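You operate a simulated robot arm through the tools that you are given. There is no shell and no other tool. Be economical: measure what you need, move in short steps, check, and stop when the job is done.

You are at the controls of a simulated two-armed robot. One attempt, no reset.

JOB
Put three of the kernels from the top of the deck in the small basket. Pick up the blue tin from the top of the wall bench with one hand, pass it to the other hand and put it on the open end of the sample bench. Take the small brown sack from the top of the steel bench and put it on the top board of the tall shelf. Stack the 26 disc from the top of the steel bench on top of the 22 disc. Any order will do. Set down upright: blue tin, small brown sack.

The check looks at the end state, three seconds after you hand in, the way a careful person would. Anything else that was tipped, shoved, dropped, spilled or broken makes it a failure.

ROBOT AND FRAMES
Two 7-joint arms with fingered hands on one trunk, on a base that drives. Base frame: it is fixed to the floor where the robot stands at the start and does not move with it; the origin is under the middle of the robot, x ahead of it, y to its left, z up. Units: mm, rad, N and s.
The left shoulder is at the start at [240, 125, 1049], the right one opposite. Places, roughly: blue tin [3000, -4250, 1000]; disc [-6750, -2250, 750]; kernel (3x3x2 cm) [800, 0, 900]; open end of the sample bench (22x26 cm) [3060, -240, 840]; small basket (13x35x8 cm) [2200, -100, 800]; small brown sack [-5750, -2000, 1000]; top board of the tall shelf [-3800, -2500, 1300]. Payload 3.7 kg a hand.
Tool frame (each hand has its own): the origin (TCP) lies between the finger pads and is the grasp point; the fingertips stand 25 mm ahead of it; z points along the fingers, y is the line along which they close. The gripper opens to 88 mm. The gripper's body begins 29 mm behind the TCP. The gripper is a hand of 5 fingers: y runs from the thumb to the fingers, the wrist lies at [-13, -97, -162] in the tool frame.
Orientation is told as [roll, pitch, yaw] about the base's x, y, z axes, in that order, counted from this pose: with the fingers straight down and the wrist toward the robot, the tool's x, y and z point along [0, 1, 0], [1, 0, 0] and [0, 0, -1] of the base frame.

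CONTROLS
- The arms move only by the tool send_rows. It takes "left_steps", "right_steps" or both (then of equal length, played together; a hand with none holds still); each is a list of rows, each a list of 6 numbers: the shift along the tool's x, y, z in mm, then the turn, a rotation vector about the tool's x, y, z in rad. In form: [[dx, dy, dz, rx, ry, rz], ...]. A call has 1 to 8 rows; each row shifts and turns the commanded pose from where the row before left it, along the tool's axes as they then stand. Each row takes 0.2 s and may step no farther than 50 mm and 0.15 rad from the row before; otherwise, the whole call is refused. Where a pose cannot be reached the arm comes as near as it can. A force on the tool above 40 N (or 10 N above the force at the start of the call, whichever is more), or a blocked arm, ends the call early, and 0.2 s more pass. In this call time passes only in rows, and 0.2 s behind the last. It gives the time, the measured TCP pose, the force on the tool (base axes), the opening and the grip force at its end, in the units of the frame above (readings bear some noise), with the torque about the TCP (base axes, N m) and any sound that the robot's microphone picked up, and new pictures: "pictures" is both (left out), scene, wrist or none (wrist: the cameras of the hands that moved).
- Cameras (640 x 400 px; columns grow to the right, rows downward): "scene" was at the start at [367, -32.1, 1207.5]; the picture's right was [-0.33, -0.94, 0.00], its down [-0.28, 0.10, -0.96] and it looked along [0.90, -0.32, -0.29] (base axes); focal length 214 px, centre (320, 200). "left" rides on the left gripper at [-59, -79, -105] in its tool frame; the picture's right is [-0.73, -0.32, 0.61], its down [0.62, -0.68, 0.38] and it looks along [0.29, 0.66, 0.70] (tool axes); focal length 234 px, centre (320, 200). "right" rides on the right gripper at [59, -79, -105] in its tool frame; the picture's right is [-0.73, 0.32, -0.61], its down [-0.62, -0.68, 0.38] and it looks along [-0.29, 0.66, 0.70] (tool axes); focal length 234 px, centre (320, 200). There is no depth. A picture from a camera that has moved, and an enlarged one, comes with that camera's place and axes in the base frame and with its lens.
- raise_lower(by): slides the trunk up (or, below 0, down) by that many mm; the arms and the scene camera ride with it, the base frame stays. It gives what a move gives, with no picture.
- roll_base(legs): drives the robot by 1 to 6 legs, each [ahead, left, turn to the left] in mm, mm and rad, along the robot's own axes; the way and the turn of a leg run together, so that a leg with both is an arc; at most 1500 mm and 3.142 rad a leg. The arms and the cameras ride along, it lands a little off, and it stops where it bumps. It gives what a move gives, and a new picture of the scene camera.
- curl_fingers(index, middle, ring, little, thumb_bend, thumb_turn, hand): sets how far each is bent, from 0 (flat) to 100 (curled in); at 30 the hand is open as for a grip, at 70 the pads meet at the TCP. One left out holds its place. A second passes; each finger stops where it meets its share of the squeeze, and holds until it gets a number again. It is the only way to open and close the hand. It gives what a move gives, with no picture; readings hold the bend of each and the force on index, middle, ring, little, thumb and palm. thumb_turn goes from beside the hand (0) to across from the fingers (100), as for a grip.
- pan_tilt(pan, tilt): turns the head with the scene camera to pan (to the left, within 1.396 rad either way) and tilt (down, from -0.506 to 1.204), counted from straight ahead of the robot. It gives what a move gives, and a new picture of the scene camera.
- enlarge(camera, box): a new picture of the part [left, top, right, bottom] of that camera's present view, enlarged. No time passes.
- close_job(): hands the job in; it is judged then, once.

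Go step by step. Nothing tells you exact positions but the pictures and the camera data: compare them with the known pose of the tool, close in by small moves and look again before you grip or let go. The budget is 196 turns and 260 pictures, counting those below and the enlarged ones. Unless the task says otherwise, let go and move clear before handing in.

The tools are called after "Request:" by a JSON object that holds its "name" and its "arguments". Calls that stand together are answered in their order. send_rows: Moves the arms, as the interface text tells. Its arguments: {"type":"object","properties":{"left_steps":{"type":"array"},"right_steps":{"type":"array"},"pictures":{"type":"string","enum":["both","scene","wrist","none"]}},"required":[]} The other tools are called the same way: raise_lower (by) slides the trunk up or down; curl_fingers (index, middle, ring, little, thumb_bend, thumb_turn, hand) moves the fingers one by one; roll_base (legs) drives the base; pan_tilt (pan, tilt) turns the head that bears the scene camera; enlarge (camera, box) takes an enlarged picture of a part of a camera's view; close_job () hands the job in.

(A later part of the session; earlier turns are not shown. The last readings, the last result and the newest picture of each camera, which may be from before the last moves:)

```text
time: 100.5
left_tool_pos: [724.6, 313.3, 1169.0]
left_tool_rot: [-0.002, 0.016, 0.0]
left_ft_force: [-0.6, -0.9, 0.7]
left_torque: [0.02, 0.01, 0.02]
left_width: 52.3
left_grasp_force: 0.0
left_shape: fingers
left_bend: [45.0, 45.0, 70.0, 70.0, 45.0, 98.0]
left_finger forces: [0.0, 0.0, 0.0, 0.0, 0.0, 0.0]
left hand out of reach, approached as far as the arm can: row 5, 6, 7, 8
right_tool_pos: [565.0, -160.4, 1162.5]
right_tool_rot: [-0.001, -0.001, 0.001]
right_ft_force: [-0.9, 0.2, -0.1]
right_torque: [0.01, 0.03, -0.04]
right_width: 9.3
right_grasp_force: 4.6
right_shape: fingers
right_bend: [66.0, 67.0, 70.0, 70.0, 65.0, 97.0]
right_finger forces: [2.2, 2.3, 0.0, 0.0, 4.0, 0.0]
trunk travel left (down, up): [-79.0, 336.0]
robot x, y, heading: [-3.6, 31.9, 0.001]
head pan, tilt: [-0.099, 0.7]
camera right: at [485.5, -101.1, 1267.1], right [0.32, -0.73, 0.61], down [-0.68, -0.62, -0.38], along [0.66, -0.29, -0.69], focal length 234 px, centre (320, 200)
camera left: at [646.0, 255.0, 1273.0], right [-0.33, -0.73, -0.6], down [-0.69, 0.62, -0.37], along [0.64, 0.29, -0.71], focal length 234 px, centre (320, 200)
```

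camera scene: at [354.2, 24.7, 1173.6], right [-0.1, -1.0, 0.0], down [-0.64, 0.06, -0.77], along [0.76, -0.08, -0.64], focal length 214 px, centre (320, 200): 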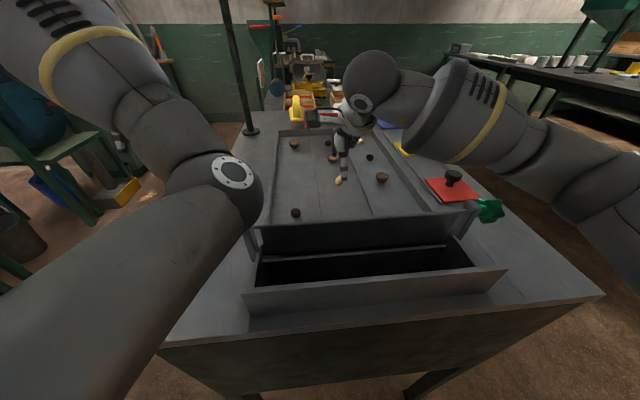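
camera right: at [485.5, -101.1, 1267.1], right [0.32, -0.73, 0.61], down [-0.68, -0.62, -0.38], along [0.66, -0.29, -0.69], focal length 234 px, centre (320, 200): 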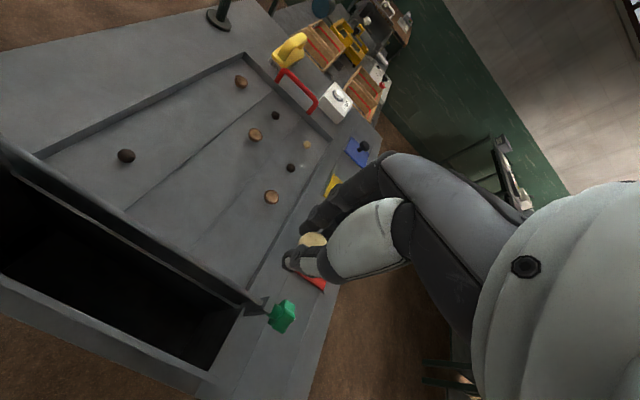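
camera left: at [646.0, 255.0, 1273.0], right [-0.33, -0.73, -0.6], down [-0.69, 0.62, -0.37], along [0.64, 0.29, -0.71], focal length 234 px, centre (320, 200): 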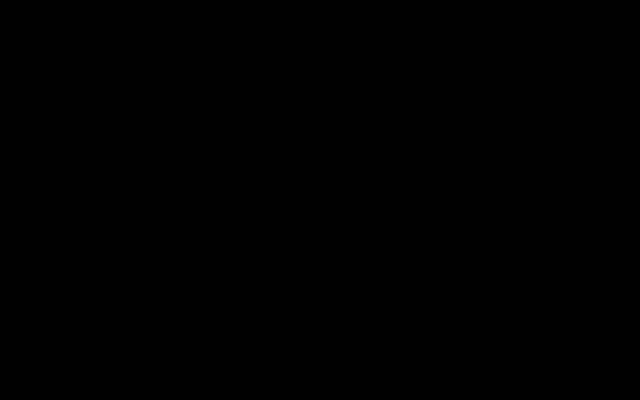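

Third kernel is held. The left arm is awkwardly folded, so I extend it forward to unfold before driving.

Request:
{"name": "send_rows", "arguments": {"left_steps": [[-10, 30, 20, 0, 0, 0], [-15, 30, 25, 0, 0, 0], [-15, 30, 25, 0, 0, 0], [-15, 30, 25, 0, 0, 0], [-15, 30, 25, 0, 0, 0], [-15, 30, 25, 0, 0, 0]], "pictures": "both"}}

```text
time: 101.9
left_tool_pos: [903.5, 229.0, 1016.0]
left_tool_rot: [-0.002, 0.021, 0.004]
left_ft_force: [0.3, -0.3, 0.0]
left_torque: [0.0, -0.03, 0.0]
left_width: 52.7
left_grasp_force: 0.0
left_shape: fingers
left_bend: [45.0, 45.0, 70.0, 70.0, 45.0, 98.0]
left_finger forces: [0.1, 0.1, 0.1, 0.1, 0.0, 0.1]
right_tool_pos: [566.5, -158.6, 1161.3]
right_tool_rot: [0.0, 0.0, 0.002]
right_ft_force: [0.1, 0.3, 0.6]
right_torque: [0.03, 0.0, 0.02]
right_width: 9.3
right_grasp_force: 4.0
right_shape: fingers
right_bend: [66.0, 67.0, 70.0, 70.0, 65.0, 97.0]
right_finger forces: [2.2, 2.3, 0.0, 0.0, 3.9, 0.0]
trunk travel left (down, up): [-79.0, 336.0]
robot x, y, heading: [-0.9, 34.6, 0.002]
head pan, tilt: [-0.099, 0.7]
camera scene: at [360.7, 24.9, 1171.0], right [-0.1, -1.0, 0.0], down [-0.64, 0.06, -0.76], along [0.76, -0.08, -0.64], focal length 214 px, centre (320, 200)
camera left: at [826.1, 169.8, 1122.0], right [-0.33, -0.73, -0.6], down [-0.69, 0.62, -0.37], along [0.64, 0.29, -0.71], focal length 234 px, centre (320, 200)
```

scene: 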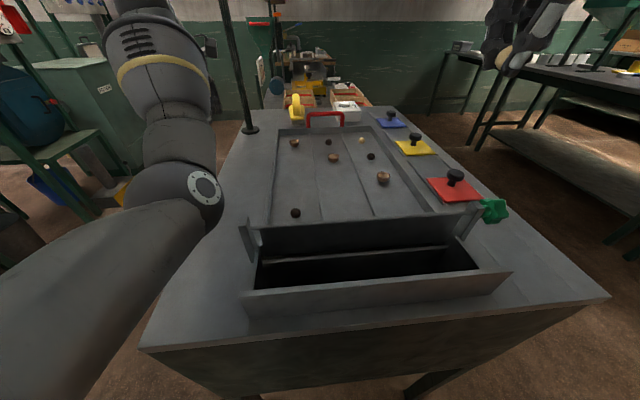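
left: 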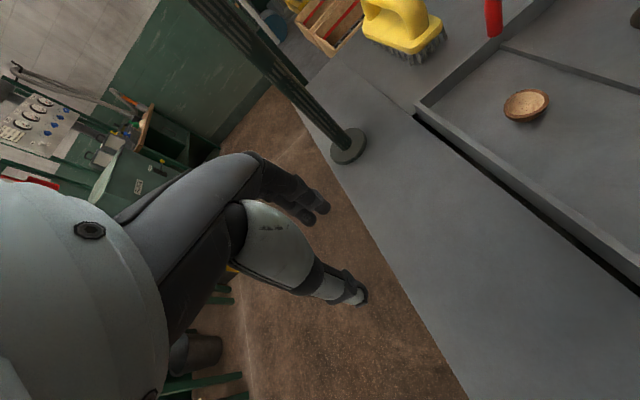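

Request:
{"name": "send_rows", "arguments": {"left_steps": [[-35, -10, -20, 0, 0, 0], [-35, -20, -20, 0, 0, 0], [-30, -30, -20, 0, 0, 0], [0, -40, -20, 0, 0, 0], [0, -40, -20, 0, 0, 0], [0, -40, -20, 0, 0, 0], [0, -40, -15, 0, 0, 0], [0, -40, -10, 0, 0, 0]], "pictures": "scene"}}

```text
time: 103.7
left_tool_pos: [807.3, 145.4, 1153.1]
left_tool_rot: [0.0, 0.019, 0.002]
left_ft_force: [-0.3, 0.4, -0.2]
left_torque: [0.01, 0.0, 0.01]
left_width: 52.0
left_grasp_force: 0.0
left_shape: fingers
left_bend: [45.0, 45.0, 70.0, 70.0, 45.0, 98.0]
left_finger forces: [0.0, 0.1, 0.0, 0.0, 0.0, 0.0]
left hand out of reach, approached as far as the arm can: row 5, 6, 7, 8
right_tool_pos: [566.4, -158.1, 1161.7]
right_tool_rot: [0.0, 0.001, 0.001]
right_ft_force: [0.5, 0.2, 0.6]
right_torque: [-0.02, -0.03, -0.01]
right_width: 9.5
right_grasp_force: 3.9
right_shape: fingers
right_bend: [66.0, 67.0, 70.0, 70.0, 65.0, 97.0]
right_finger forces: [2.0, 2.4, 0.1, 0.1, 3.9, 0.1]
trunk travel left (down, up): [-79.0, 336.0]
robot x, y, heading: [-3.5, 37.4, -0.001]
head pan, tilt: [-0.099, 0.7]
camera scene: at [359.9, 24.9, 1171.4], right [-0.1, -1.0, 0.0], down [-0.64, 0.06, -0.77], along [0.76, -0.08, -0.64], focal length 214 px, centre (320, 200)
```

scene: 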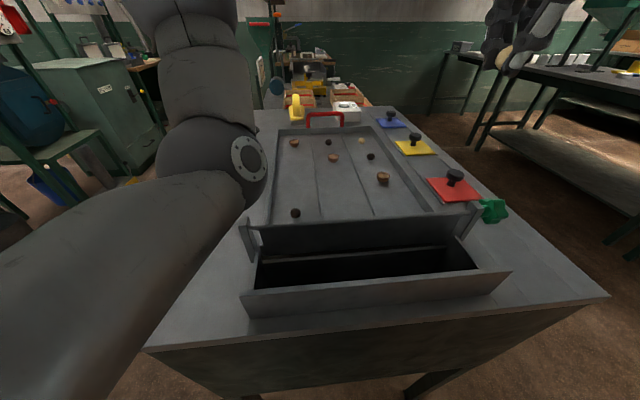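

The left elbow is flipped inward. I swing the hand out to the left and down to let the elbow turn back out.

Request:
{"name": "send_rows", "arguments": {"left_steps": [[45, 0, 15, 0, 0, 0], [45, 0, 15, 0, 0, 0], [45, 0, 15, 0, 0, 0], [45, -10, 15, 0, 0, 0], [45, -15, 15, 0, 0, 0], [45, -15, 15, 0, 0, 0], [45, -15, 15, 0, 0, 0], [45, -15, 15, 0, 0, 0]], "pictures": "none"}}

Request:
{"name": "pan_tilt", "arguments": {"pan": 0.7, "tilt": 0.7}}

```text
time: 105.5
left_tool_pos: [732.2, 505.2, 1029.4]
left_tool_rot: [0.002, 0.019, 0.002]
left_ft_force: [0.5, 0.4, 0.0]
left_torque: [-0.02, -0.01, 0.0]
left_width: 52.4
left_grasp_force: 0.0
left_shape: fingers
left_bend: [45.0, 45.0, 70.0, 70.0, 45.0, 98.0]
left_finger forces: [0.0, 0.0, 0.1, 0.0, 0.0, 0.1]
right_tool_pos: [566.2, -157.4, 1162.6]
right_tool_rot: [0.001, 0.001, 0.001]
right_ft_force: [0.1, 1.3, 0.7]
right_torque: [0.01, 0.05, -0.03]
right_width: 9.1
right_grasp_force: 4.2
right_shape: fingers
right_bend: [66.0, 67.0, 70.0, 70.0, 65.0, 97.0]
right_finger forces: [2.0, 2.4, 0.1, 0.1, 3.9, 0.0]
trunk travel left (down, up): [-79.0, 336.0]
robot x, y, heading: [-3.0, 30.9, 0.001]
head pan, tilt: [-0.099, 0.7]
```

```text
time: 106.7
left_tool_pos: [732.2, 503.6, 1030.4]
left_tool_rot: [0.0, 0.019, 0.001]
left_ft_force: [0.2, 0.4, -0.7]
left_torque: [-0.01, 0.0, 0.02]
left_width: 52.4
left_grasp_force: 0.1
left_shape: fingers
left_bend: [45.0, 45.0, 70.0, 70.0, 45.0, 98.0]
left_finger forces: [0.0, 0.1, 0.0, 0.0, 0.1, 0.0]
right_tool_pos: [566.9, -158.6, 1162.2]
right_tool_rot: [0.001, 0.001, 0.003]
right_ft_force: [-0.8, -0.5, 0.0]
right_torque: [0.0, 0.0, 0.01]
right_width: 9.2
right_grasp_force: 4.0
right_shape: fingers
right_bend: [66.0, 67.0, 70.0, 70.0, 65.0, 97.0]
right_finger forces: [1.9, 2.3, 0.1, 0.1, 3.9, 0.0]
trunk travel left (down, up): [-79.0, 336.0]
robot x, y, heading: [-3.3, 32.3, 0.005]
head pan, tilt: [0.7, 0.7]
camera scene: at [342.1, 87.1, 1173.1], right [0.63, -0.78, 0.0], down [-0.49, -0.4, -0.78], along [0.6, 0.49, -0.63], focal length 214 px, centre (320, 200)
```

scene: 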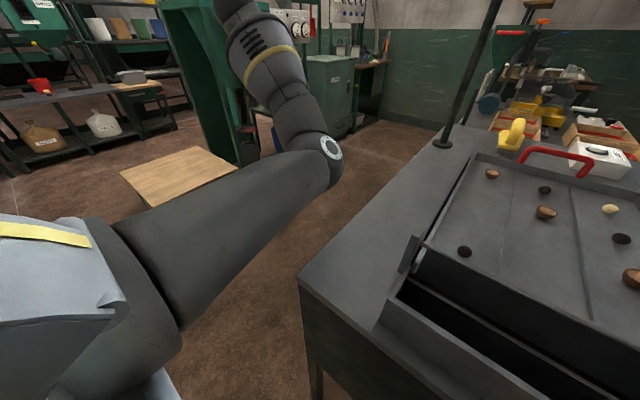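

Request:
{"name": "send_rows", "arguments": {"left_steps": [[0, 0, 0, 0, 0, 0.15], [0, 0, 0, 0, 0, 0.15], [0, 0, 0, 0, 0, 0.15], [0, 0, 0, 0, 0, 0.15], [0, 0, 0, 0, 0, 0.15], [0, 0, 0, 0, 0, 0.15], [0, 0, 0, 0, 0, 0.15], [0, 0, 0, 0, 0, 0.15]], "pictures": "scene"}}

```text
time: 108.5
left_tool_pos: [732.0, 505.1, 1033.2]
left_tool_rot: [-0.016, 0.008, -1.199]
left_ft_force: [-0.7, -0.2, -0.2]
left_torque: [0.03, 0.03, 0.0]
left_width: 52.5
left_grasp_force: 0.1
left_shape: fingers
left_bend: [45.0, 45.0, 70.0, 70.0, 45.0, 98.0]
left_finger forces: [0.0, 0.0, 0.0, 0.0, 0.1, 0.0]
right_tool_pos: [565.8, -159.5, 1161.9]
right_tool_rot: [0.0, -0.001, 0.002]
right_ft_force: [0.3, -0.4, -0.4]
right_torque: [0.0, -0.02, -0.01]
right_width: 9.3
right_grasp_force: 4.2
right_shape: fingers
right_bend: [66.0, 67.0, 70.0, 70.0, 65.0, 97.0]
right_finger forces: [2.0, 2.2, 0.1, 0.0, 4.0, 0.0]
trunk travel left (down, up): [-79.0, 336.0]
robot x, y, heading: [-1.9, 31.5, 0.003]
head pan, tilt: [0.7, 0.7]
camera scene: at [337.7, 91.6, 1172.0], right [0.68, -0.73, 0.0], down [-0.47, -0.44, -0.77], along [0.56, 0.53, -0.64], focal length 214 px, centre (320, 200)
```

scene: 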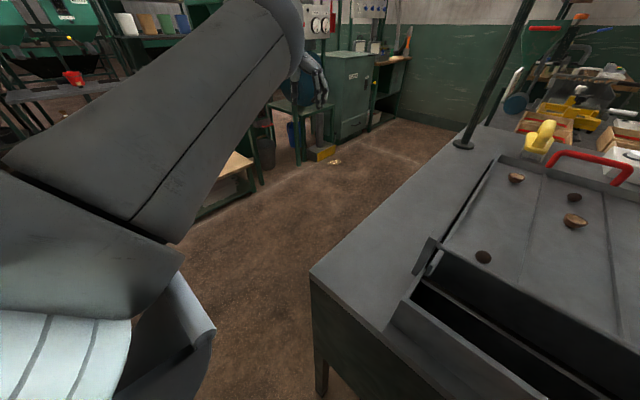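

The elbow is out again. I bring the hand back to the front at height, then unturn it.

Request:
{"name": "send_rows", "arguments": {"left_steps": [[-29, 34, -18, 0, 0, 0], [-29, 34, -18, 0, 0, 0], [-29, 34, -18, 0, 0, 0], [-29, 34, -18, 0, 0, 0], [-29, 34, -18, 0, 0, 0], [-29, 34, -18, 0, 0, 0], [-29, 34, -14, 0, 0, 0], [-29, 34, -14, 0, 0, 0]], "pictures": "none"}}

Request:
{"name": "send_rows", "arguments": {"left_steps": [[0, 0, 0, 0, 0, -0.15], [0, 0, 0, 0, 0, -0.15], [0, 0, 0, 0, 0, -0.15], [0, 0, 0, 0, 0, -0.15], [0, 0, 0, 0, 0, -0.15], [0, 0, 0, 0, 0, -0.15], [0, 0, 0, 0, 0, -0.15], [0, 0, 0, 0, 0, -0.15]], "pictures": "both"}}

```text
time: 110.3
left_tool_pos: [720.5, 244.8, 1137.0]
left_tool_rot: [-0.019, 0.005, -1.197]
left_ft_force: [-0.6, -0.8, 0.2]
left_torque: [0.01, -0.04, -0.03]
left_width: 52.2
left_grasp_force: 0.1
left_shape: fingers
left_bend: [45.0, 45.0, 70.0, 70.0, 45.0, 98.0]
left_finger forces: [0.1, 0.0, 0.0, 0.1, 0.1, 0.0]
left hand out of reach, approached as far as the arm can: row 5, 6, 7, 8
right_tool_pos: [566.5, -159.5, 1160.7]
right_tool_rot: [0.001, 0.0, 0.003]
right_ft_force: [0.3, -0.2, 0.9]
right_torque: [-0.01, -0.01, 0.03]
right_width: 9.4
right_grasp_force: 4.3
right_shape: fingers
right_bend: [66.0, 67.0, 70.0, 70.0, 65.0, 97.0]
right_finger forces: [2.1, 2.3, 0.0, 0.0, 3.9, 0.0]
trunk travel left (down, up): [-79.0, 336.0]
robot x, y, heading: [-4.8, 34.3, 0.001]
head pan, tilt: [0.7, 0.7]
```

```text
time: 112.1
left_tool_pos: [792.8, 320.7, 1161.8]
left_tool_rot: [0.0, 0.02, 0.005]
left_ft_force: [0.5, -0.2, 0.1]
left_torque: [0.01, -0.01, 0.02]
left_width: 52.5
left_grasp_force: 0.1
left_shape: fingers
left_bend: [45.0, 45.0, 70.0, 70.0, 45.0, 98.0]
left_finger forces: [0.1, 0.0, 0.1, 0.0, 0.0, 0.0]
left hand out of reach, approached as far as the arm can: row 1, 2, 3, 4, 5, 6, 7, 8
right_tool_pos: [566.5, -158.9, 1161.0]
right_tool_rot: [0.0, 0.0, 0.001]
right_ft_force: [-0.2, -0.2, 0.8]
right_torque: [0.03, 0.0, -0.02]
right_width: 9.0
right_grasp_force: 4.3
right_shape: fingers
right_bend: [66.0, 67.0, 70.0, 70.0, 65.0, 97.0]
right_finger forces: [2.0, 2.2, 0.0, 0.1, 3.9, 0.1]
trunk travel left (down, up): [-79.0, 336.0]
robot x, y, heading: [-2.4, 35.8, 0.006]
head pan, tilt: [0.7, 0.7]
camera scene: at [338.3, 90.9, 1172.1], right [0.68, -0.74, 0.0], down [-0.47, -0.43, -0.77], along [0.57, 0.52, -0.64], focal length 214 px, centre (320, 200)
camera left: at [714.9, 261.5, 1267.3], right [-0.33, -0.73, -0.6], down [-0.69, 0.62, -0.37], along [0.64, 0.29, -0.71], focal length 234 px, centre (320, 200)
```

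scene: 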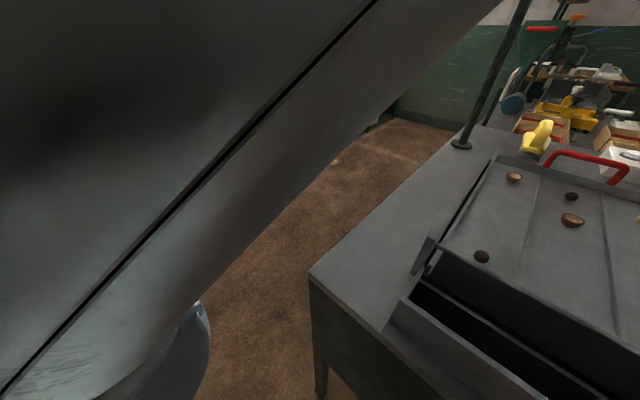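
left: 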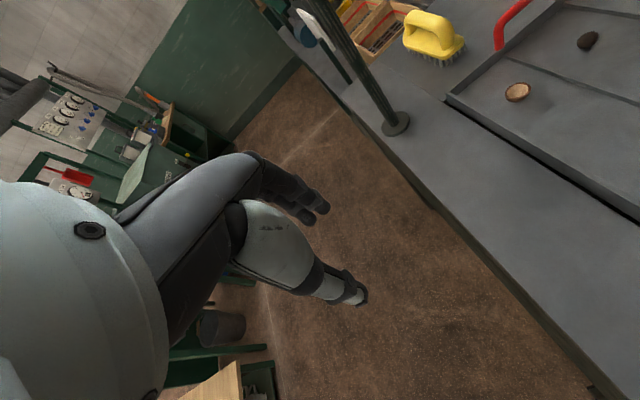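

Request:
{"name": "send_rows", "arguments": {"left_steps": [[-30, 0, 25, 0, 0, 0], [-30, 0, 25, 0, 0, 0], [-30, 0, 25, 0, 0, 0], [-30, 0, 25, 0, 0, 0], [-30, 0, 25, 0, 0, 0], [-30, 0, 25, 0, 0, 0], [-20, -10, 20, 0, 0, 0], [0, -10, 20, 0, 0, 0]], "pictures": "none"}}

Request:
{"name": "pan_tilt", "arguments": {"pan": 0.2, "tilt": 0.6}}

```text
time: 113.9
left_tool_pos: [872.9, 193.6, 989.6]
left_tool_rot: [-0.003, 0.019, 0.001]
left_ft_force: [-0.3, 1.1, 0.5]
left_torque: [-0.01, -0.03, 0.0]
left_width: 52.4
left_grasp_force: 0.2
left_shape: fingers
left_bend: [45.0, 45.0, 70.0, 70.0, 45.0, 98.0]
left_finger forces: [0.0, 0.0, 0.1, 0.1, 0.1, 0.1]
left hand out of reach, approached as far as the arm can: row 1, 2, 3, 4, 5, 6, 7, 8
right_tool_pos: [566.7, -158.4, 1162.1]
right_tool_rot: [0.002, 0.0, 0.003]
right_ft_force: [0.9, -0.4, 0.0]
right_torque: [0.01, 0.0, 0.01]
right_width: 9.4
right_grasp_force: 4.4
right_shape: fingers
right_bend: [66.0, 67.0, 70.0, 70.0, 65.0, 97.0]
right_finger forces: [2.1, 2.3, 0.0, 0.0, 3.9, 0.0]
trunk travel left (down, up): [-79.0, 336.0]
robot x, y, heading: [-6.5, 34.4, 0.001]
head pan, tilt: [0.7, 0.7]
```

```text
time: 114.8
left_tool_pos: [871.7, 194.0, 989.6]
left_tool_rot: [-0.002, 0.02, 0.0]
left_ft_force: [-0.5, -0.1, 1.0]
left_torque: [0.02, -0.02, 0.01]
left_width: 52.7
left_grasp_force: 0.1
left_shape: fingers
left_bend: [45.0, 45.0, 70.0, 70.0, 45.0, 98.0]
left_finger forces: [0.0, 0.0, 0.1, 0.1, 0.0, 0.0]
right_tool_pos: [567.4, -159.7, 1160.8]
right_tool_rot: [-0.001, -0.001, 0.002]
right_ft_force: [0.5, 0.9, 0.0]
right_torque: [0.02, -0.01, 0.02]
right_width: 9.2
right_grasp_force: 4.1
right_shape: fingers
right_bend: [66.0, 67.0, 70.0, 70.0, 65.0, 97.0]
right_finger forces: [2.0, 2.4, 0.0, 0.0, 3.9, 0.0]
trunk travel left (down, up): [-79.0, 336.0]
robot x, y, heading: [-2.0, 36.9, -0.0]
head pan, tilt: [0.201, 0.6]
camera scene: at [359.2, 60.0, 1178.6], right [0.31, -0.95, 0.0], down [-0.55, -0.18, -0.82], along [0.78, 0.25, -0.58], focal length 214 px, centre (320, 200)
```

scene: 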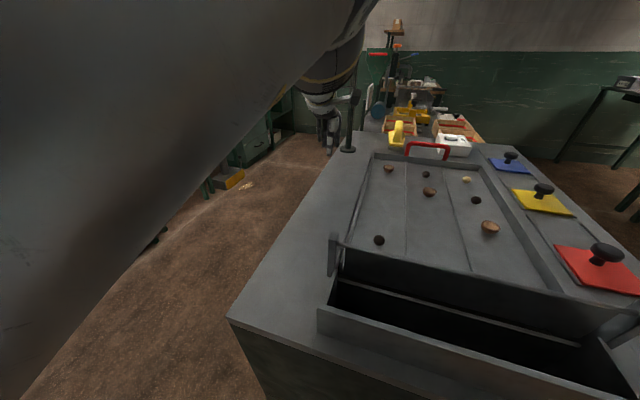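

The elbow is now high in front of the head. I repeat the swing-turn-return cycle with the arm extended, to roll the elbow outward.

Request:
{"name": "send_rows", "arguments": {"left_steps": [[44, -20, 0, 0, 0, 0], [44, -20, 0, 0, 0, 0], [44, -20, 0, 0, 0, 0], [44, -20, 0, 0, 0, 0], [44, -20, 0, 0, 0, 0], [44, -20, 0, 0, 0, 0], [44, -20, 0, 0, 0, 0]], "pictures": "none"}}

Request:
{"name": "send_rows", "arguments": {"left_steps": [[0, 0, 0, 0, 0, 0.15], [0, 0, 0, 0, 0, 0.15], [0, 0, 0, 0, 0, 0.15], [0, 0, 0, 0, 0, 0.15], [0, 0, 0, 0, 0, 0.15], [0, 0, 0, 0, 0, 0.15], [0, 0, 0, 0, 0, 0.15], [0, 0, 0, 0, 0, 0.15]], "pictures": "scene"}}

Request:
{"name": "send_rows", "arguments": {"left_steps": [[0, 45, 0, 0, 0, 0], [0, 45, 0, 0, 0, 0], [0, 45, 0, 0, 0, 0], [0, 45, 0, 0, 0, 0], [0, 45, 0, 0, 0, 0], [0, 45, 0, 0, 0, 0]], "pictures": "scene"}}

```text
time: 116.4
left_tool_pos: [733.1, 504.6, 989.4]
left_tool_rot: [0.0, 0.018, -0.001]
left_ft_force: [-0.1, 0.7, 0.6]
left_torque: [0.0, 0.02, 0.03]
left_width: 52.5
left_grasp_force: 0.1
left_shape: fingers
left_bend: [45.0, 45.0, 70.0, 70.0, 45.0, 98.0]
left_finger forces: [0.1, 0.1, 0.1, 0.0, 0.0, 0.1]
right_tool_pos: [566.4, -158.9, 1161.7]
right_tool_rot: [0.0, 0.001, 0.003]
right_ft_force: [-0.4, -0.4, -0.3]
right_torque: [-0.05, 0.03, 0.01]
right_width: 9.2
right_grasp_force: 3.7
right_shape: fingers
right_bend: [66.0, 67.0, 70.0, 70.0, 65.0, 97.0]
right_finger forces: [2.1, 2.4, 0.0, 0.0, 3.9, 0.1]
trunk travel left (down, up): [-79.0, 336.0]
robot x, y, heading: [-3.4, 33.5, 0.001]
head pan, tilt: [0.201, 0.6]
```

```text
time: 118.2
left_tool_pos: [732.4, 502.0, 992.7]
left_tool_rot: [-0.018, 0.007, -1.198]
left_ft_force: [-0.1, 1.3, 0.0]
left_torque: [0.02, 0.02, 0.02]
left_width: 52.2
left_grasp_force: 0.1
left_shape: fingers
left_bend: [45.0, 45.0, 70.0, 70.0, 45.0, 98.0]
left_finger forces: [0.0, 0.0, 0.0, 0.0, 0.0, 0.0]
right_tool_pos: [566.5, -158.4, 1161.8]
right_tool_rot: [0.0, -0.001, 0.002]
right_ft_force: [-0.3, -0.1, 1.3]
right_torque: [-0.01, 0.0, 0.0]
right_width: 9.0
right_grasp_force: 4.1
right_shape: fingers
right_bend: [66.0, 67.0, 70.0, 70.0, 65.0, 97.0]
right_finger forces: [1.9, 2.2, 0.1, 0.0, 3.9, 0.0]
trunk travel left (down, up): [-79.0, 336.0]
robot x, y, heading: [-1.8, 35.7, -0.001]
head pan, tilt: [0.201, 0.6]
camera scene: at [362.0, 51.1, 1180.0], right [0.2, -0.98, 0.0], down [-0.55, -0.11, -0.83], along [0.81, 0.17, -0.56], focal length 214 px, centre (320, 200)
```

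scene: 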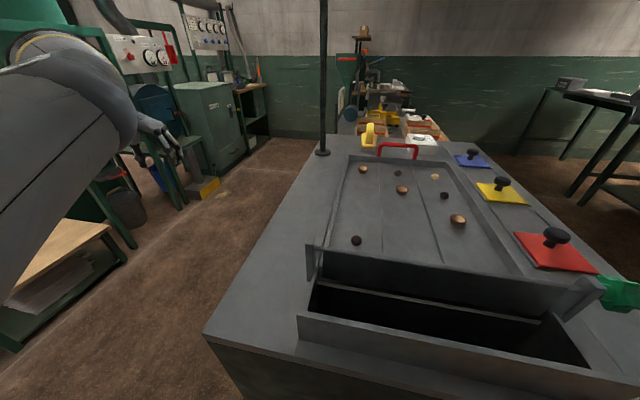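

```text
time: 119.6
left_tool_pos: [833.1, 247.8, 988.4]
left_tool_rot: [-0.018, 0.007, -1.197]
left_ft_force: [-0.3, -0.5, -0.1]
left_torque: [0.0, -0.01, 0.01]
left_width: 52.3
left_grasp_force: 0.1
left_shape: fingers
left_bend: [45.0, 45.0, 70.0, 70.0, 45.0, 98.0]
left_finger forces: [0.1, 0.1, 0.0, 0.0, 0.0, 0.1]
right_tool_pos: [566.9, -160.6, 1161.1]
right_tool_rot: [-0.001, -0.001, 0.002]
right_ft_force: [-0.9, 0.3, -0.4]
right_torque: [0.02, 0.0, 0.0]
right_width: 9.1
right_grasp_force: 4.1
right_shape: fingers
right_bend: [66.0, 67.0, 70.0, 70.0, 65.0, 97.0]
right_finger forces: [1.9, 2.2, 0.0, 0.0, 3.9, 0.0]
trunk travel left (down, up): [-79.0, 336.0]
robot x, y, heading: [-4.7, 31.8, 0.0]
head pan, tilt: [0.201, 0.6]
camera scene: at [362.5, 50.5, 1179.8], right [0.2, -0.98, 0.0], down [-0.55, -0.11, -0.82], along [0.81, 0.17, -0.57], focal length 214 px, centre (320, 200)
```

scene: 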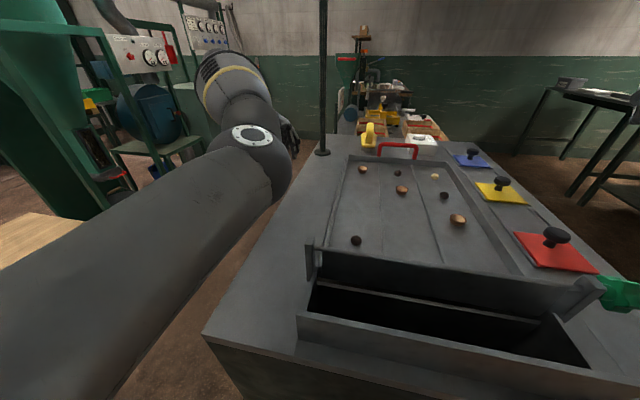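

I back away from the table for free space, unturn the hand, then try rolling the extended arm so the elbow passes underneath to the outside.

Request:
{"name": "roll_base", "arguments": {"legs": [[-700, 0, 0]]}}

Request:
{"name": "send_rows", "arguments": {"left_steps": [[0, 0, 0, 0, 0, -0.15], [0, 0, 0, 0, 0, -0.15], [0, 0, 0, 0, 0, -0.15], [0, 0, 0, 0, 0, -0.15], [0, 0, 0, 0, 0, -0.15], [0, 0, 0, 0, 0, -0.15], [0, 0, 0, 0, 0, -0.15], [0, 0, 0, 0, 0, -0.15]], "pictures": "scene"}}

Request:
{"name": "send_rows", "arguments": {"left_steps": [[0, 15, 0, 0, 0.15, 0], [0, 15, 0, 0, 0.15, 0], [0, 15, 0, 0, 0.15, 0], [0, 15, 0, 0, 0.15, 0], [0, 15, 0, 0, 0.15, 0], [0, 0, 0, 0, 0.15, 0], [0, 0, 0, 0, 0.15, 0], [0, 0, 0, 0, 0.15, 0]], "pictures": "scene"}}

```text
time: 123.5
left_tool_pos: [125.5, 250.4, 990.1]
left_tool_rot: [-0.017, 0.007, -1.191]
left_ft_force: [0.1, -0.2, -0.4]
left_torque: [0.01, 0.01, -0.01]
left_width: 52.6
left_grasp_force: 0.0
left_shape: fingers
left_bend: [45.0, 45.0, 70.0, 70.0, 45.0, 98.0]
left_finger forces: [0.1, 0.0, 0.0, 0.0, 0.1, 0.0]
right_tool_pos: [-136.2, -157.9, 1161.4]
right_tool_rot: [-0.002, 0.0, 0.009]
right_ft_force: [0.2, 0.5, -0.6]
right_torque: [0.01, 0.02, -0.01]
right_width: 9.3
right_grasp_force: 4.0
right_shape: fingers
right_bend: [66.0, 67.0, 70.0, 70.0, 65.0, 97.0]
right_finger forces: [2.1, 2.3, 0.0, 0.0, 3.9, 0.0]
trunk travel left (down, up): [-79.0, 336.0]
robot x, y, heading: [-705.8, 32.4, 0.004]
head pan, tilt: [0.201, 0.6]
camera scene: at [-342.4, 50.2, 1180.0], right [0.21, -0.98, 0.0], down [-0.55, -0.12, -0.83], along [0.81, 0.17, -0.56], focal length 214 px, centre (320, 200)
```

scene: 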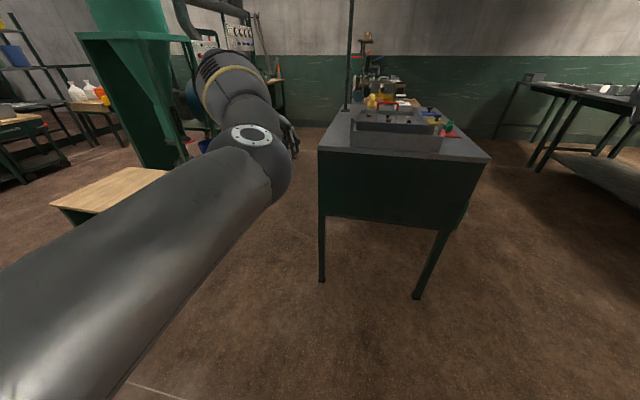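

```text
time: 125.2
left_tool_pos: [128.2, 249.9, 990.0]
left_tool_rot: [0.0, 0.017, 0.011]
left_ft_force: [-0.1, 0.4, -0.4]
left_torque: [0.01, 0.04, 0.0]
left_width: 52.5
left_grasp_force: 0.0
left_shape: fingers
left_bend: [45.0, 45.0, 70.0, 70.0, 45.0, 98.0]
left_finger forces: [0.1, 0.0, 0.1, 0.0, 0.0, 0.0]
right_tool_pos: [-134.8, -158.0, 1160.8]
right_tool_rot: [-0.001, 0.0, 0.01]
right_ft_force: [0.2, -1.2, 0.0]
right_torque: [-0.03, 0.0, -0.04]
right_width: 9.1
right_grasp_force: 4.0
right_shape: fingers
right_bend: [66.0, 67.0, 70.0, 70.0, 65.0, 97.0]
right_finger forces: [2.0, 2.4, 0.1, 0.1, 3.9, 0.1]
trunk travel left (down, up): [-79.0, 336.0]
robot x, y, heading: [-707.5, 31.4, 0.003]
head pan, tilt: [0.201, 0.6]
camera scene: at [-342.1, 50.1, 1179.9], right [0.21, -0.98, 0.0], down [-0.55, -0.12, -0.83], along [0.81, 0.17, -0.56], focal length 214 px, centre (320, 200)
```

scene: 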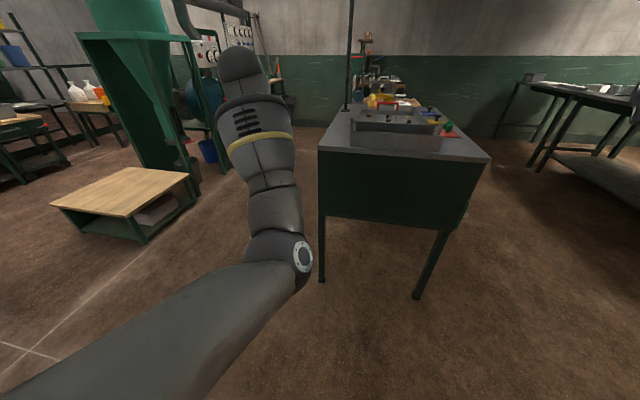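

```text
time: 127.0
left_tool_pos: [201.4, 252.0, 987.9]
left_tool_rot: [1.203, 0.019, 0.008]
left_ft_force: [0.6, -0.2, 0.5]
left_torque: [-0.01, 0.01, 0.0]
left_width: 52.5
left_grasp_force: 0.0
left_shape: fingers
left_bend: [45.0, 45.0, 70.0, 70.0, 45.0, 98.0]
left_finger forces: [0.0, 0.0, 0.1, 0.1, 0.1, 0.0]
right_tool_pos: [-136.3, -159.3, 1162.6]
right_tool_rot: [0.001, 0.0, 0.008]
right_ft_force: [-0.9, 0.0, 0.0]
right_torque: [-0.01, -0.01, -0.01]
right_width: 9.1
right_grasp_force: 4.1
right_shape: fingers
right_bend: [66.0, 67.0, 70.0, 70.0, 65.0, 97.0]
right_finger forces: [2.0, 2.2, 0.0, 0.0, 3.9, 0.0]
trunk travel left (down, up): [-79.0, 336.0]
robot x, y, heading: [-706.2, 31.7, 0.004]
head pan, tilt: [0.201, 0.6]
camera scene: at [-341.9, 50.2, 1179.8], right [0.21, -0.98, 0.0], down [-0.55, -0.12, -0.82], along [0.81, 0.17, -0.57], focal length 214 px, centre (320, 200)
```

scene: 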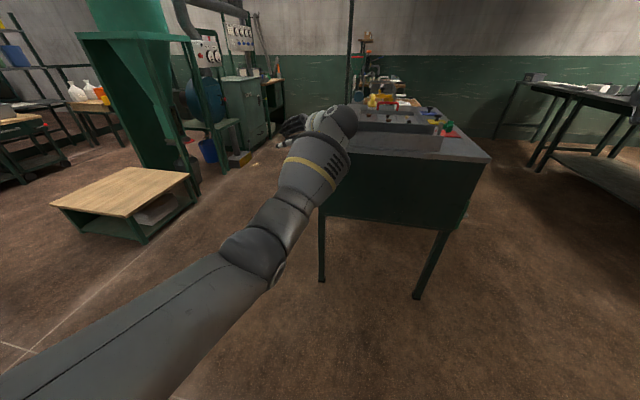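

Works: the elbow went below. I retract with the roll kept, then unroll.

Request:
{"name": "send_rows", "arguments": {"left_steps": [[0, -30, 0, 0, 0.1, 0], [0, -30, 0, 0, 0.1, 0], [0, -30, 0, 0, 0.1, 0], [0, -40, 0, 0, 0, 0], [0, -40, 0, 0, 0, 0], [0, -40, 0, 0, 0, 0]], "pictures": "scene"}}

Request:
{"name": "send_rows", "arguments": {"left_steps": [[0, 0, -10, 0, -0.15, 0], [0, 0, -10, 0, -0.15, 0], [0, 0, -10, 0, -0.15, 0], [0, 0, -10, 0, -0.15, 0], [0, 0, -10, 0, -0.15, 0], [0, 0, -10, 0, -0.15, 0], [0, 0, -10, 0, -0.15, 0], [0, 0, -10, 0, -0.15, 0]], "pictures": "scene"}}

```text
time: 128.4
left_tool_pos: [-9.1, 250.0, 991.9]
left_tool_rot: [1.501, 0.018, 0.009]
left_ft_force: [-0.5, 0.0, -0.1]
left_torque: [0.01, 0.02, -0.03]
left_width: 52.3
left_grasp_force: 0.1
left_shape: fingers
left_bend: [45.0, 45.0, 70.0, 70.0, 45.0, 98.0]
left_finger forces: [0.0, 0.0, 0.1, 0.0, 0.0, 0.1]
right_tool_pos: [-136.7, -159.0, 1162.0]
right_tool_rot: [0.0, -0.003, 0.01]
right_ft_force: [-1.0, -0.4, -0.7]
right_torque: [0.01, -0.01, 0.01]
right_width: 9.5
right_grasp_force: 4.0
right_shape: fingers
right_bend: [66.0, 67.0, 70.0, 70.0, 65.0, 97.0]
right_finger forces: [1.9, 2.3, 0.0, 0.0, 4.0, 0.1]
trunk travel left (down, up): [-79.0, 336.0]
robot x, y, heading: [-709.1, 30.2, 0.006]
head pan, tilt: [0.201, 0.6]
camera scene: at [-342.6, 50.1, 1180.2], right [0.21, -0.98, 0.0], down [-0.55, -0.12, -0.83], along [0.81, 0.17, -0.56], focal length 214 px, centre (320, 200)
```

scene: 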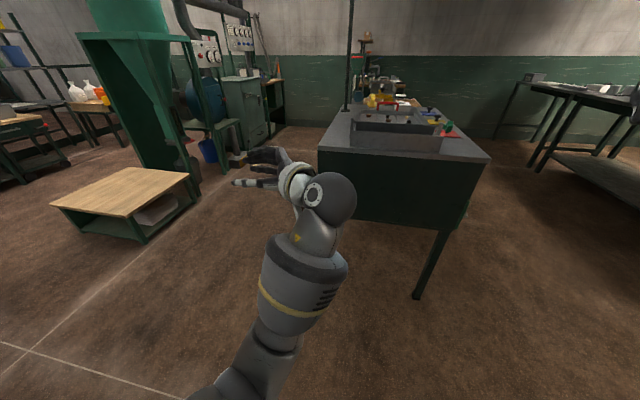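

```text
time: 130.2
left_tool_pos: [31.6, 204.9, 1007.5]
left_tool_rot: [0.298, 0.017, 0.008]
left_ft_force: [-0.3, -0.2, 0.2]
left_torque: [0.0, -0.02, -0.02]
left_width: 52.4
left_grasp_force: 0.0
left_shape: fingers
left_bend: [45.0, 45.0, 70.0, 70.0, 45.0, 98.0]
left_finger forces: [0.1, 0.0, 0.1, 0.0, 0.0, 0.0]
left hand out of reach, approached as far as the arm can: row 7, 8
right_tool_pos: [-136.5, -158.2, 1161.2]
right_tool_rot: [0.0, 0.001, 0.009]
right_ft_force: [0.0, -0.7, -0.4]
right_torque: [0.01, 0.01, -0.03]
right_width: 9.3
right_grasp_force: 3.8
right_shape: fingers
right_bend: [66.0, 67.0, 70.0, 70.0, 65.0, 97.0]
right_finger forces: [2.0, 2.3, 0.0, 0.1, 3.9, 0.1]
trunk travel left (down, up): [-79.0, 336.0]
robot x, y, heading: [-712.3, 30.5, 0.006]
head pan, tilt: [0.201, 0.6]
camera scene: at [-342.2, 50.3, 1180.0], right [0.21, -0.98, 0.0], down [-0.55, -0.12, -0.83], along [0.81, 0.17, -0.56], focal length 214 px, centre (320, 200)
```

scene: 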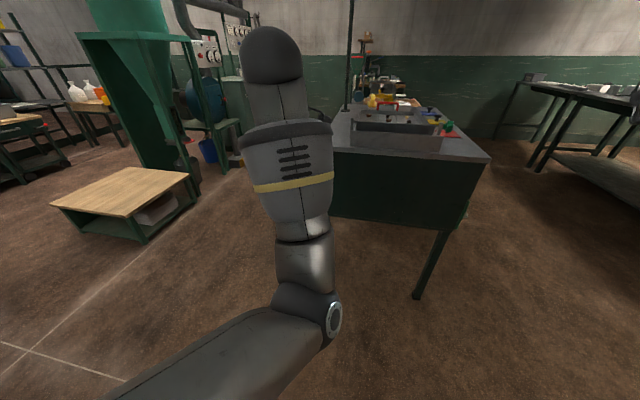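

The unroll undid it. I'll repeat: roll about the wrist, shift the rolled hand to the right so that the elbow lags on the outside, then unroll about the wrist.

Request:
{"name": "send_rows", "arguments": {"left_steps": [[24, 20, -2, 0, 0.15, 0], [24, 20, -2, 0, 0.15, 0], [24, 20, -2, 0, 0.15, 0], [24, 20, -2, 0, 0.15, 0], [24, 20, -2, 0, 0.15, 0], [24, 20, -2, 0, 0.15, 0], [24, 0, -2, 0, 0.15, 0], [24, 0, -2, 0, 0.15, 0]], "pictures": "none"}}

Request:
{"name": "send_rows", "arguments": {"left_steps": [[0, -10, -40, 0, 0.05, 0], [0, -20, -40, 0, 0.05, 0], [0, -20, -40, 0, 0.05, 0], [0, -20, -40, 0, 0.05, 0], [0, -20, -30, 0, 0.05, 0], [0, -30, 0, 0, 0.05, 0]], "pictures": "scene"}}

```text
time: 132.1
left_tool_pos: [152.3, 317.4, 1147.9]
left_tool_rot: [1.501, 0.019, 0.009]
left_ft_force: [-0.9, 0.0, 0.8]
left_torque: [0.02, 0.01, 0.01]
left_width: 52.2
left_grasp_force: 0.1
left_shape: fingers
left_bend: [45.0, 45.0, 70.0, 70.0, 45.0, 98.0]
left_finger forces: [0.0, 0.0, 0.0, 0.0, 0.1, 0.1]
right_tool_pos: [-137.6, -159.9, 1161.3]
right_tool_rot: [0.0, 0.001, 0.008]
right_ft_force: [0.1, -0.3, -0.5]
right_torque: [0.01, 0.0, -0.05]
right_width: 9.1
right_grasp_force: 3.9
right_shape: fingers
right_bend: [66.0, 67.0, 70.0, 70.0, 65.0, 97.0]
right_finger forces: [1.9, 2.3, 0.0, 0.1, 3.9, 0.0]
trunk travel left (down, up): [-79.0, 336.0]
robot x, y, heading: [-710.0, 27.1, 0.006]
head pan, tilt: [0.201, 0.6]
```

```text
time: 133.4
left_tool_pos: [34.1, 127.1, 1150.2]
left_tool_rot: [1.798, 0.019, 0.008]
left_ft_force: [-0.5, -0.6, -0.7]
left_torque: [-0.01, 0.0, 0.01]
left_width: 52.6
left_grasp_force: 0.1
left_shape: fingers
left_bend: [45.0, 45.0, 70.0, 70.0, 45.0, 98.0]
left_finger forces: [0.1, 0.0, 0.0, 0.1, 0.1, 0.1]
right_tool_pos: [-137.2, -158.8, 1161.4]
right_tool_rot: [-0.001, -0.001, 0.008]
right_ft_force: [0.4, -0.4, -0.4]
right_torque: [-0.03, 0.0, -0.02]
right_width: 9.2
right_grasp_force: 4.2
right_shape: fingers
right_bend: [66.0, 67.0, 70.0, 70.0, 65.0, 97.0]
right_finger forces: [2.0, 2.3, 0.0, 0.0, 3.9, 0.0]
trunk travel left (down, up): [-79.0, 336.0]
robot x, y, heading: [-711.2, 33.8, 0.007]
head pan, tilt: [0.201, 0.6]
camera scene: at [-342.4, 50.3, 1180.0], right [0.21, -0.98, 0.0], down [-0.55, -0.12, -0.83], along [0.81, 0.17, -0.56], focal length 214 px, centre (320, 200)
```

scene: 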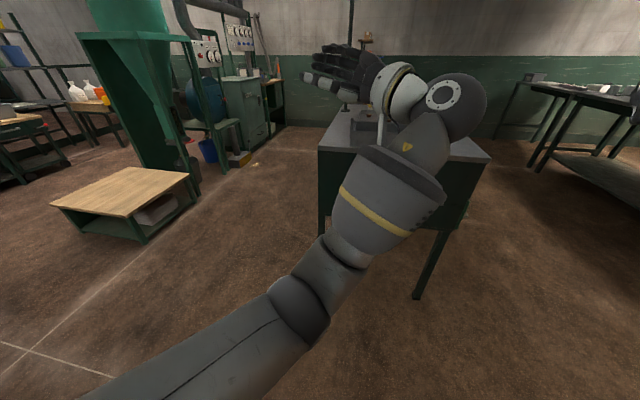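

Request:
{"name": "send_rows", "arguments": {"left_steps": [[-24, -10, 2, 0, -0.15, 0], [-24, -10, 2, 0, -0.15, 0], [-24, -10, 2, 0, -0.15, 0], [-24, -10, 2, 0, -0.15, 0], [-24, 0, 2, 0, -0.15, 0], [-24, 0, 2, 0, -0.15, 0], [-24, 0, 2, 0, -0.15, 0], [-24, 0, 2, 0, -0.15, 0]], "pictures": "scene"}}

Request:
{"name": "send_rows", "arguments": {"left_steps": [[-15, 0, 2, 0, -0.15, 0], [-15, 0, 2, 0, -0.15, 0], [-15, 0, 2, 0, -0.15, 0], [-15, 0, 2, 0, -0.15, 0]], "pictures": "scene"}}

```text
time: 135.2
left_tool_pos: [3.9, 97.0, 959.0]
left_tool_rot: [0.599, 0.015, 0.008]
left_ft_force: [-0.4, 0.6, 0.2]
left_torque: [0.01, -0.01, -0.01]
left_width: 52.2
left_grasp_force: 0.1
left_shape: fingers
left_bend: [45.0, 45.0, 70.0, 70.0, 45.0, 98.0]
left_finger forces: [0.0, 0.0, 0.1, 0.0, 0.0, 0.1]
left hand out of reach, approached as far as the arm can: row 7, 8
right_tool_pos: [-135.7, -157.8, 1161.7]
right_tool_rot: [0.001, -0.002, 0.01]
right_ft_force: [0.0, 0.1, -0.7]
right_torque: [0.04, -0.03, 0.0]
right_width: 9.2
right_grasp_force: 3.8
right_shape: fingers
right_bend: [66.0, 67.0, 70.0, 70.0, 65.0, 97.0]
right_finger forces: [2.0, 2.3, 0.0, 0.0, 4.0, 0.1]
trunk travel left (down, up): [-79.0, 336.0]
robot x, y, heading: [-708.4, 26.9, 0.007]
head pan, tilt: [0.201, 0.6]
camera scene: at [-342.0, 50.1, 1179.9], right [0.21, -0.98, 0.0], down [-0.55, -0.12, -0.83], along [0.81, 0.17, -0.56], focal length 214 px, centre (320, 200)
```

scene: 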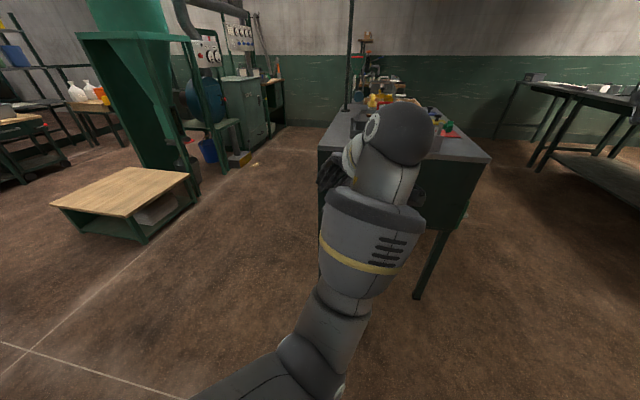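

```text
time: 136.2
left_tool_pos: [11.9, 48.1, 921.7]
left_tool_rot: [-0.002, 0.02, 0.009]
left_ft_force: [0.4, 0.3, -0.1]
left_torque: [0.0, -0.04, -0.02]
left_width: 52.5
left_grasp_force: 0.0
left_shape: fingers
left_bend: [45.0, 45.0, 70.0, 70.0, 45.0, 98.0]
left_finger forces: [0.1, 0.0, 0.1, 0.1, 0.0, 0.1]
left hand out of reach, approached as far as the arm can: row 1, 2
right_tool_pos: [-137.4, -159.1, 1160.9]
right_tool_rot: [-0.001, 0.001, 0.009]
right_ft_force: [0.1, -0.4, 0.5]
right_torque: [-0.02, 0.01, 0.02]
right_width: 9.3
right_grasp_force: 4.4
right_shape: fingers
right_bend: [66.0, 67.0, 70.0, 70.0, 65.0, 97.0]
right_finger forces: [2.0, 2.4, 0.1, 0.1, 3.8, 0.1]
trunk travel left (down, up): [-79.0, 336.0]
robot x, y, heading: [-707.9, 30.6, 0.012]
head pan, tilt: [0.201, 0.6]
camera scene: at [-342.1, 50.2, 1179.9], right [0.21, -0.98, 0.0], down [-0.55, -0.12, -0.83], along [0.81, 0.17, -0.56], focal length 214 px, centre (320, 200)
```

scene: 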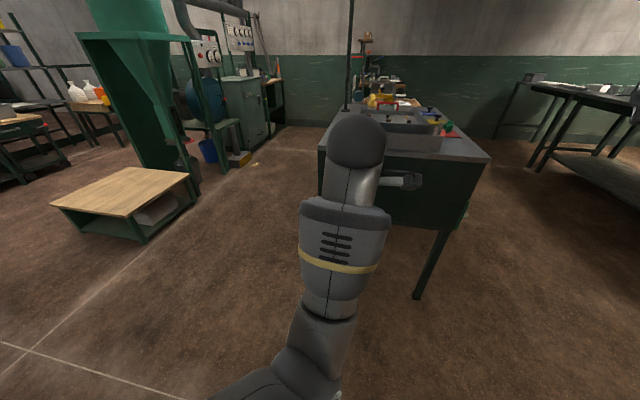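

Half-way there. One more cycle: left, roll, right, unroll.

Request:
{"name": "send_rows", "arguments": {"left_steps": [[40, 10, -10, 0, 0, 0], [40, 10, -10, 0, 0, 0], [40, 10, -10, 0, 0, 0], [40, 10, -10, 0, 0, 0], [40, 10, -10, 0, 0, 0], [24, 0, -2, 0, 0.15, 0], [24, 0, -2, 0, 0.15, 0], [24, 0, -2, 0, 0.15, 0]], "pictures": "none"}}

Request:
{"name": "send_rows", "arguments": {"left_steps": [[24, 0, -2, 0, 0.15, 0], [24, 0, -2, 0, 0.15, 0], [24, 0, -2, 0, 0.15, 0], [24, 0, -2, 0, 0.15, 0], [24, 0, -2, 0, 0.15, 0], [24, 0, -2, 0, 0.15, 0], [24, 0, -2, 0, 0.15, 0], [24, 0, -2, 0, 0.15, 0]], "pictures": "scene"}}

Request:
{"name": "send_rows", "arguments": {"left_steps": [[0, -20, -40, 0, 0.05, 0], [0, -20, -40, 0, 0.05, 0], [0, -20, -40, 0, 0.05, 0], [0, -20, -40, 0, 0.05, 0], [0, -20, -40, 0, 0.0, 0]], "pictures": "scene"}}

```text
time: 138.1
left_tool_pos: [59.4, 318.6, 988.9]
left_tool_rot: [0.45, 0.019, 0.008]
left_ft_force: [0.0, -0.5, -1.3]
left_torque: [-0.01, 0.01, -0.02]
left_width: 52.5
left_grasp_force: 0.0
left_shape: fingers
left_bend: [45.0, 45.0, 70.0, 70.0, 45.0, 98.0]
left_finger forces: [0.0, 0.0, 0.0, 0.0, 0.1, 0.0]
right_tool_pos: [-135.9, -157.7, 1160.4]
right_tool_rot: [-0.001, 0.0, 0.009]
right_ft_force: [-0.1, -0.5, 0.2]
right_torque: [0.0, -0.01, -0.02]
right_width: 9.2
right_grasp_force: 4.6
right_shape: fingers
right_bend: [66.0, 67.0, 70.0, 70.0, 65.0, 97.0]
right_finger forces: [2.0, 2.3, 0.0, 0.0, 3.8, 0.0]
trunk travel left (down, up): [-79.0, 336.0]
robot x, y, heading: [-709.3, 29.1, 0.006]
head pan, tilt: [0.201, 0.6]
```

```text
time: 139.8
left_tool_pos: [63.7, 407.1, 1146.5]
left_tool_rot: [1.653, 0.019, 0.009]
left_ft_force: [0.1, 0.0, -0.2]
left_torque: [0.01, 0.0, -0.01]
left_width: 52.5
left_grasp_force: 0.1
left_shape: fingers
left_bend: [45.0, 45.0, 70.0, 70.0, 45.0, 98.0]
left_finger forces: [0.0, 0.0, 0.0, 0.0, 0.0, 0.0]
right_tool_pos: [-137.2, -159.1, 1162.5]
right_tool_rot: [0.0, 0.001, 0.009]
right_ft_force: [0.3, -1.2, 0.3]
right_torque: [0.05, 0.0, 0.02]
right_width: 9.2
right_grasp_force: 4.2
right_shape: fingers
right_bend: [66.0, 67.0, 70.0, 70.0, 65.0, 97.0]
right_finger forces: [1.9, 2.3, 0.0, 0.0, 3.8, 0.0]
trunk travel left (down, up): [-79.0, 336.0]
robot x, y, heading: [-708.8, 30.7, 0.008]
head pan, tilt: [0.201, 0.6]
camera scene: at [-342.3, 50.2, 1180.0], right [0.21, -0.98, 0.0], down [-0.55, -0.12, -0.83], along [0.81, 0.17, -0.56], focal length 214 px, centre (320, 200)
```

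scene: 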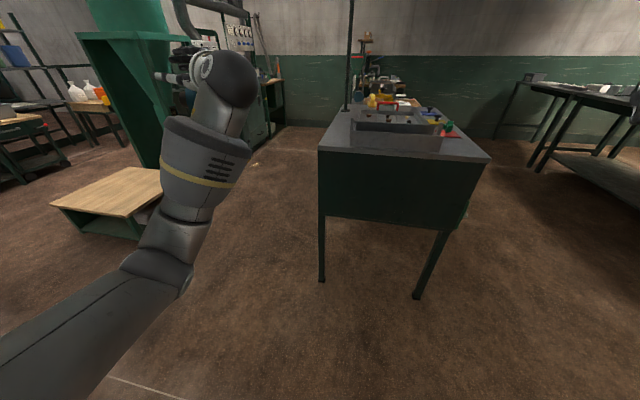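

```text
time: 141.1
left_tool_pos: [-37.3, 209.9, 1114.3]
left_tool_rot: [1.848, 0.018, 0.008]
left_ft_force: [0.0, 0.6, 0.7]
left_torque: [0.01, 0.03, -0.01]
left_width: 52.5
left_grasp_force: 0.0
left_shape: fingers
left_bend: [45.0, 45.0, 70.0, 70.0, 45.0, 98.0]
left_finger forces: [0.0, 0.0, 0.1, 0.1, 0.1, 0.1]
right_tool_pos: [-137.1, -158.9, 1162.4]
right_tool_rot: [0.001, -0.001, 0.009]
right_ft_force: [0.7, 0.1, -0.1]
right_torque: [0.01, 0.0, -0.01]
right_width: 9.2
right_grasp_force: 4.9
right_shape: fingers
right_bend: [66.0, 67.0, 70.0, 70.0, 65.0, 97.0]
right_finger forces: [2.0, 2.2, 0.0, 0.0, 3.8, 0.0]
trunk travel left (down, up): [-79.0, 336.0]
robot x, y, heading: [-705.2, 32.8, 0.012]
head pan, tilt: [0.201, 0.6]
camera scene: at [-342.4, 49.6, 1180.1], right [0.21, -0.98, 0.0], down [-0.55, -0.12, -0.83], along [0.81, 0.17, -0.56], focal length 214 px, centre (320, 200)
```

scene: 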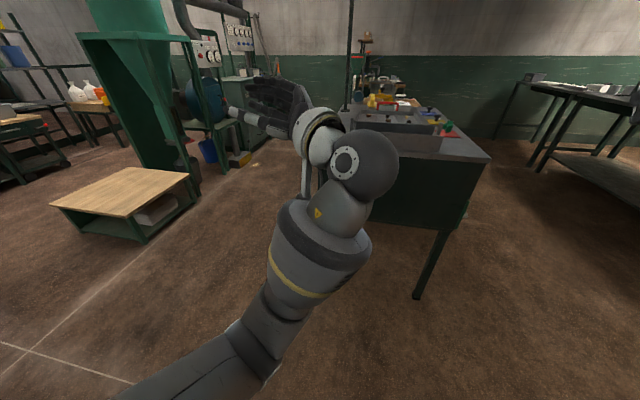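

Request:
{"name": "send_rows", "arguments": {"left_steps": [[0, 0, -40, 0, 0.05, 0], [0, 0, -40, 0, 0.05, 0], [-24, 10, 2, 0, -0.15, 0], [-24, 10, 2, 0, -0.15, 0], [-24, 0, 2, 0, -0.15, 0], [-24, 0, 2, 0, -0.15, 0], [-24, 0, 2, 0, -0.15, 0], [-24, 0, 2, 0, -0.15, 0]], "pictures": "none"}}

Request:
{"name": "send_rows", "arguments": {"left_steps": [[-24, 0, 2, 0, -0.15, 0], [-24, 0, 2, 0, -0.15, 0], [-24, 0, 2, 0, -0.15, 0], [-24, 0, 2, 0, -0.15, 0], [-24, 0, 2, 0, -0.15, 0], [-24, 0, 2, 0, -0.15, 0], [-24, 0, 2, 0, -0.15, 0]], "pictures": "scene"}}

```text
time: 142.8
left_tool_pos: [-21.3, 146.9, 948.5]
left_tool_rot: [1.048, 0.018, 0.01]
left_ft_force: [0.6, 1.4, 0.3]
left_torque: [-0.02, 0.02, 0.02]
left_width: 52.5
left_grasp_force: 0.0
left_shape: fingers
left_bend: [45.0, 45.0, 70.0, 70.0, 45.0, 98.0]
left_finger forces: [0.0, 0.1, 0.1, 0.1, 0.1, 0.0]
right_tool_pos: [-136.8, -158.7, 1162.0]
right_tool_rot: [0.001, 0.001, 0.009]
right_ft_force: [0.2, 0.1, 0.4]
right_torque: [-0.01, 0.01, 0.0]
right_width: 8.9
right_grasp_force: 4.9
right_shape: fingers
right_bend: [66.0, 67.0, 70.0, 70.0, 65.0, 97.0]
right_finger forces: [2.0, 2.3, 0.0, 0.0, 3.8, 0.0]
trunk travel left (down, up): [-79.0, 336.0]
robot x, y, heading: [-708.9, 28.9, 0.005]
head pan, tilt: [0.201, 0.6]
```

```text
time: 144.4
left_tool_pos: [-20.5, 21.5, 847.6]
left_tool_rot: [-0.004, 0.021, 0.008]
left_ft_force: [-0.1, 0.1, -0.7]
left_torque: [0.03, 0.02, 0.0]
left_width: 52.4
left_grasp_force: 0.1
left_shape: fingers
left_bend: [45.0, 45.0, 70.0, 70.0, 45.0, 98.0]
left_finger forces: [0.1, 0.0, 0.0, 0.0, 0.0, 0.0]
right_tool_pos: [-136.8, -159.5, 1162.0]
right_tool_rot: [0.0, -0.001, 0.011]
right_ft_force: [0.1, 0.1, -0.2]
right_torque: [-0.02, 0.03, 0.02]
right_width: 9.1
right_grasp_force: 4.2
right_shape: fingers
right_bend: [66.0, 67.0, 70.0, 70.0, 65.0, 97.0]
right_finger forces: [2.0, 2.3, 0.0, 0.0, 3.9, 0.1]
trunk travel left (down, up): [-79.0, 336.0]
robot x, y, heading: [-707.1, 32.1, 0.011]
head pan, tilt: [0.201, 0.6]
camera scene: at [-342.1, 50.1, 1179.9], right [0.21, -0.98, 0.0], down [-0.55, -0.12, -0.83], along [0.81, 0.17, -0.56], focal length 214 px, centre (320, 200)
```

scene: 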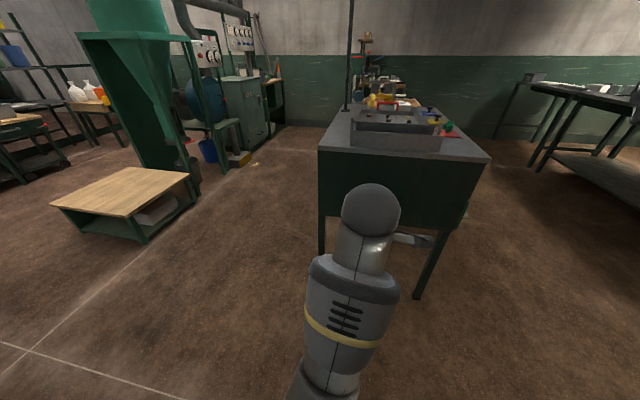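

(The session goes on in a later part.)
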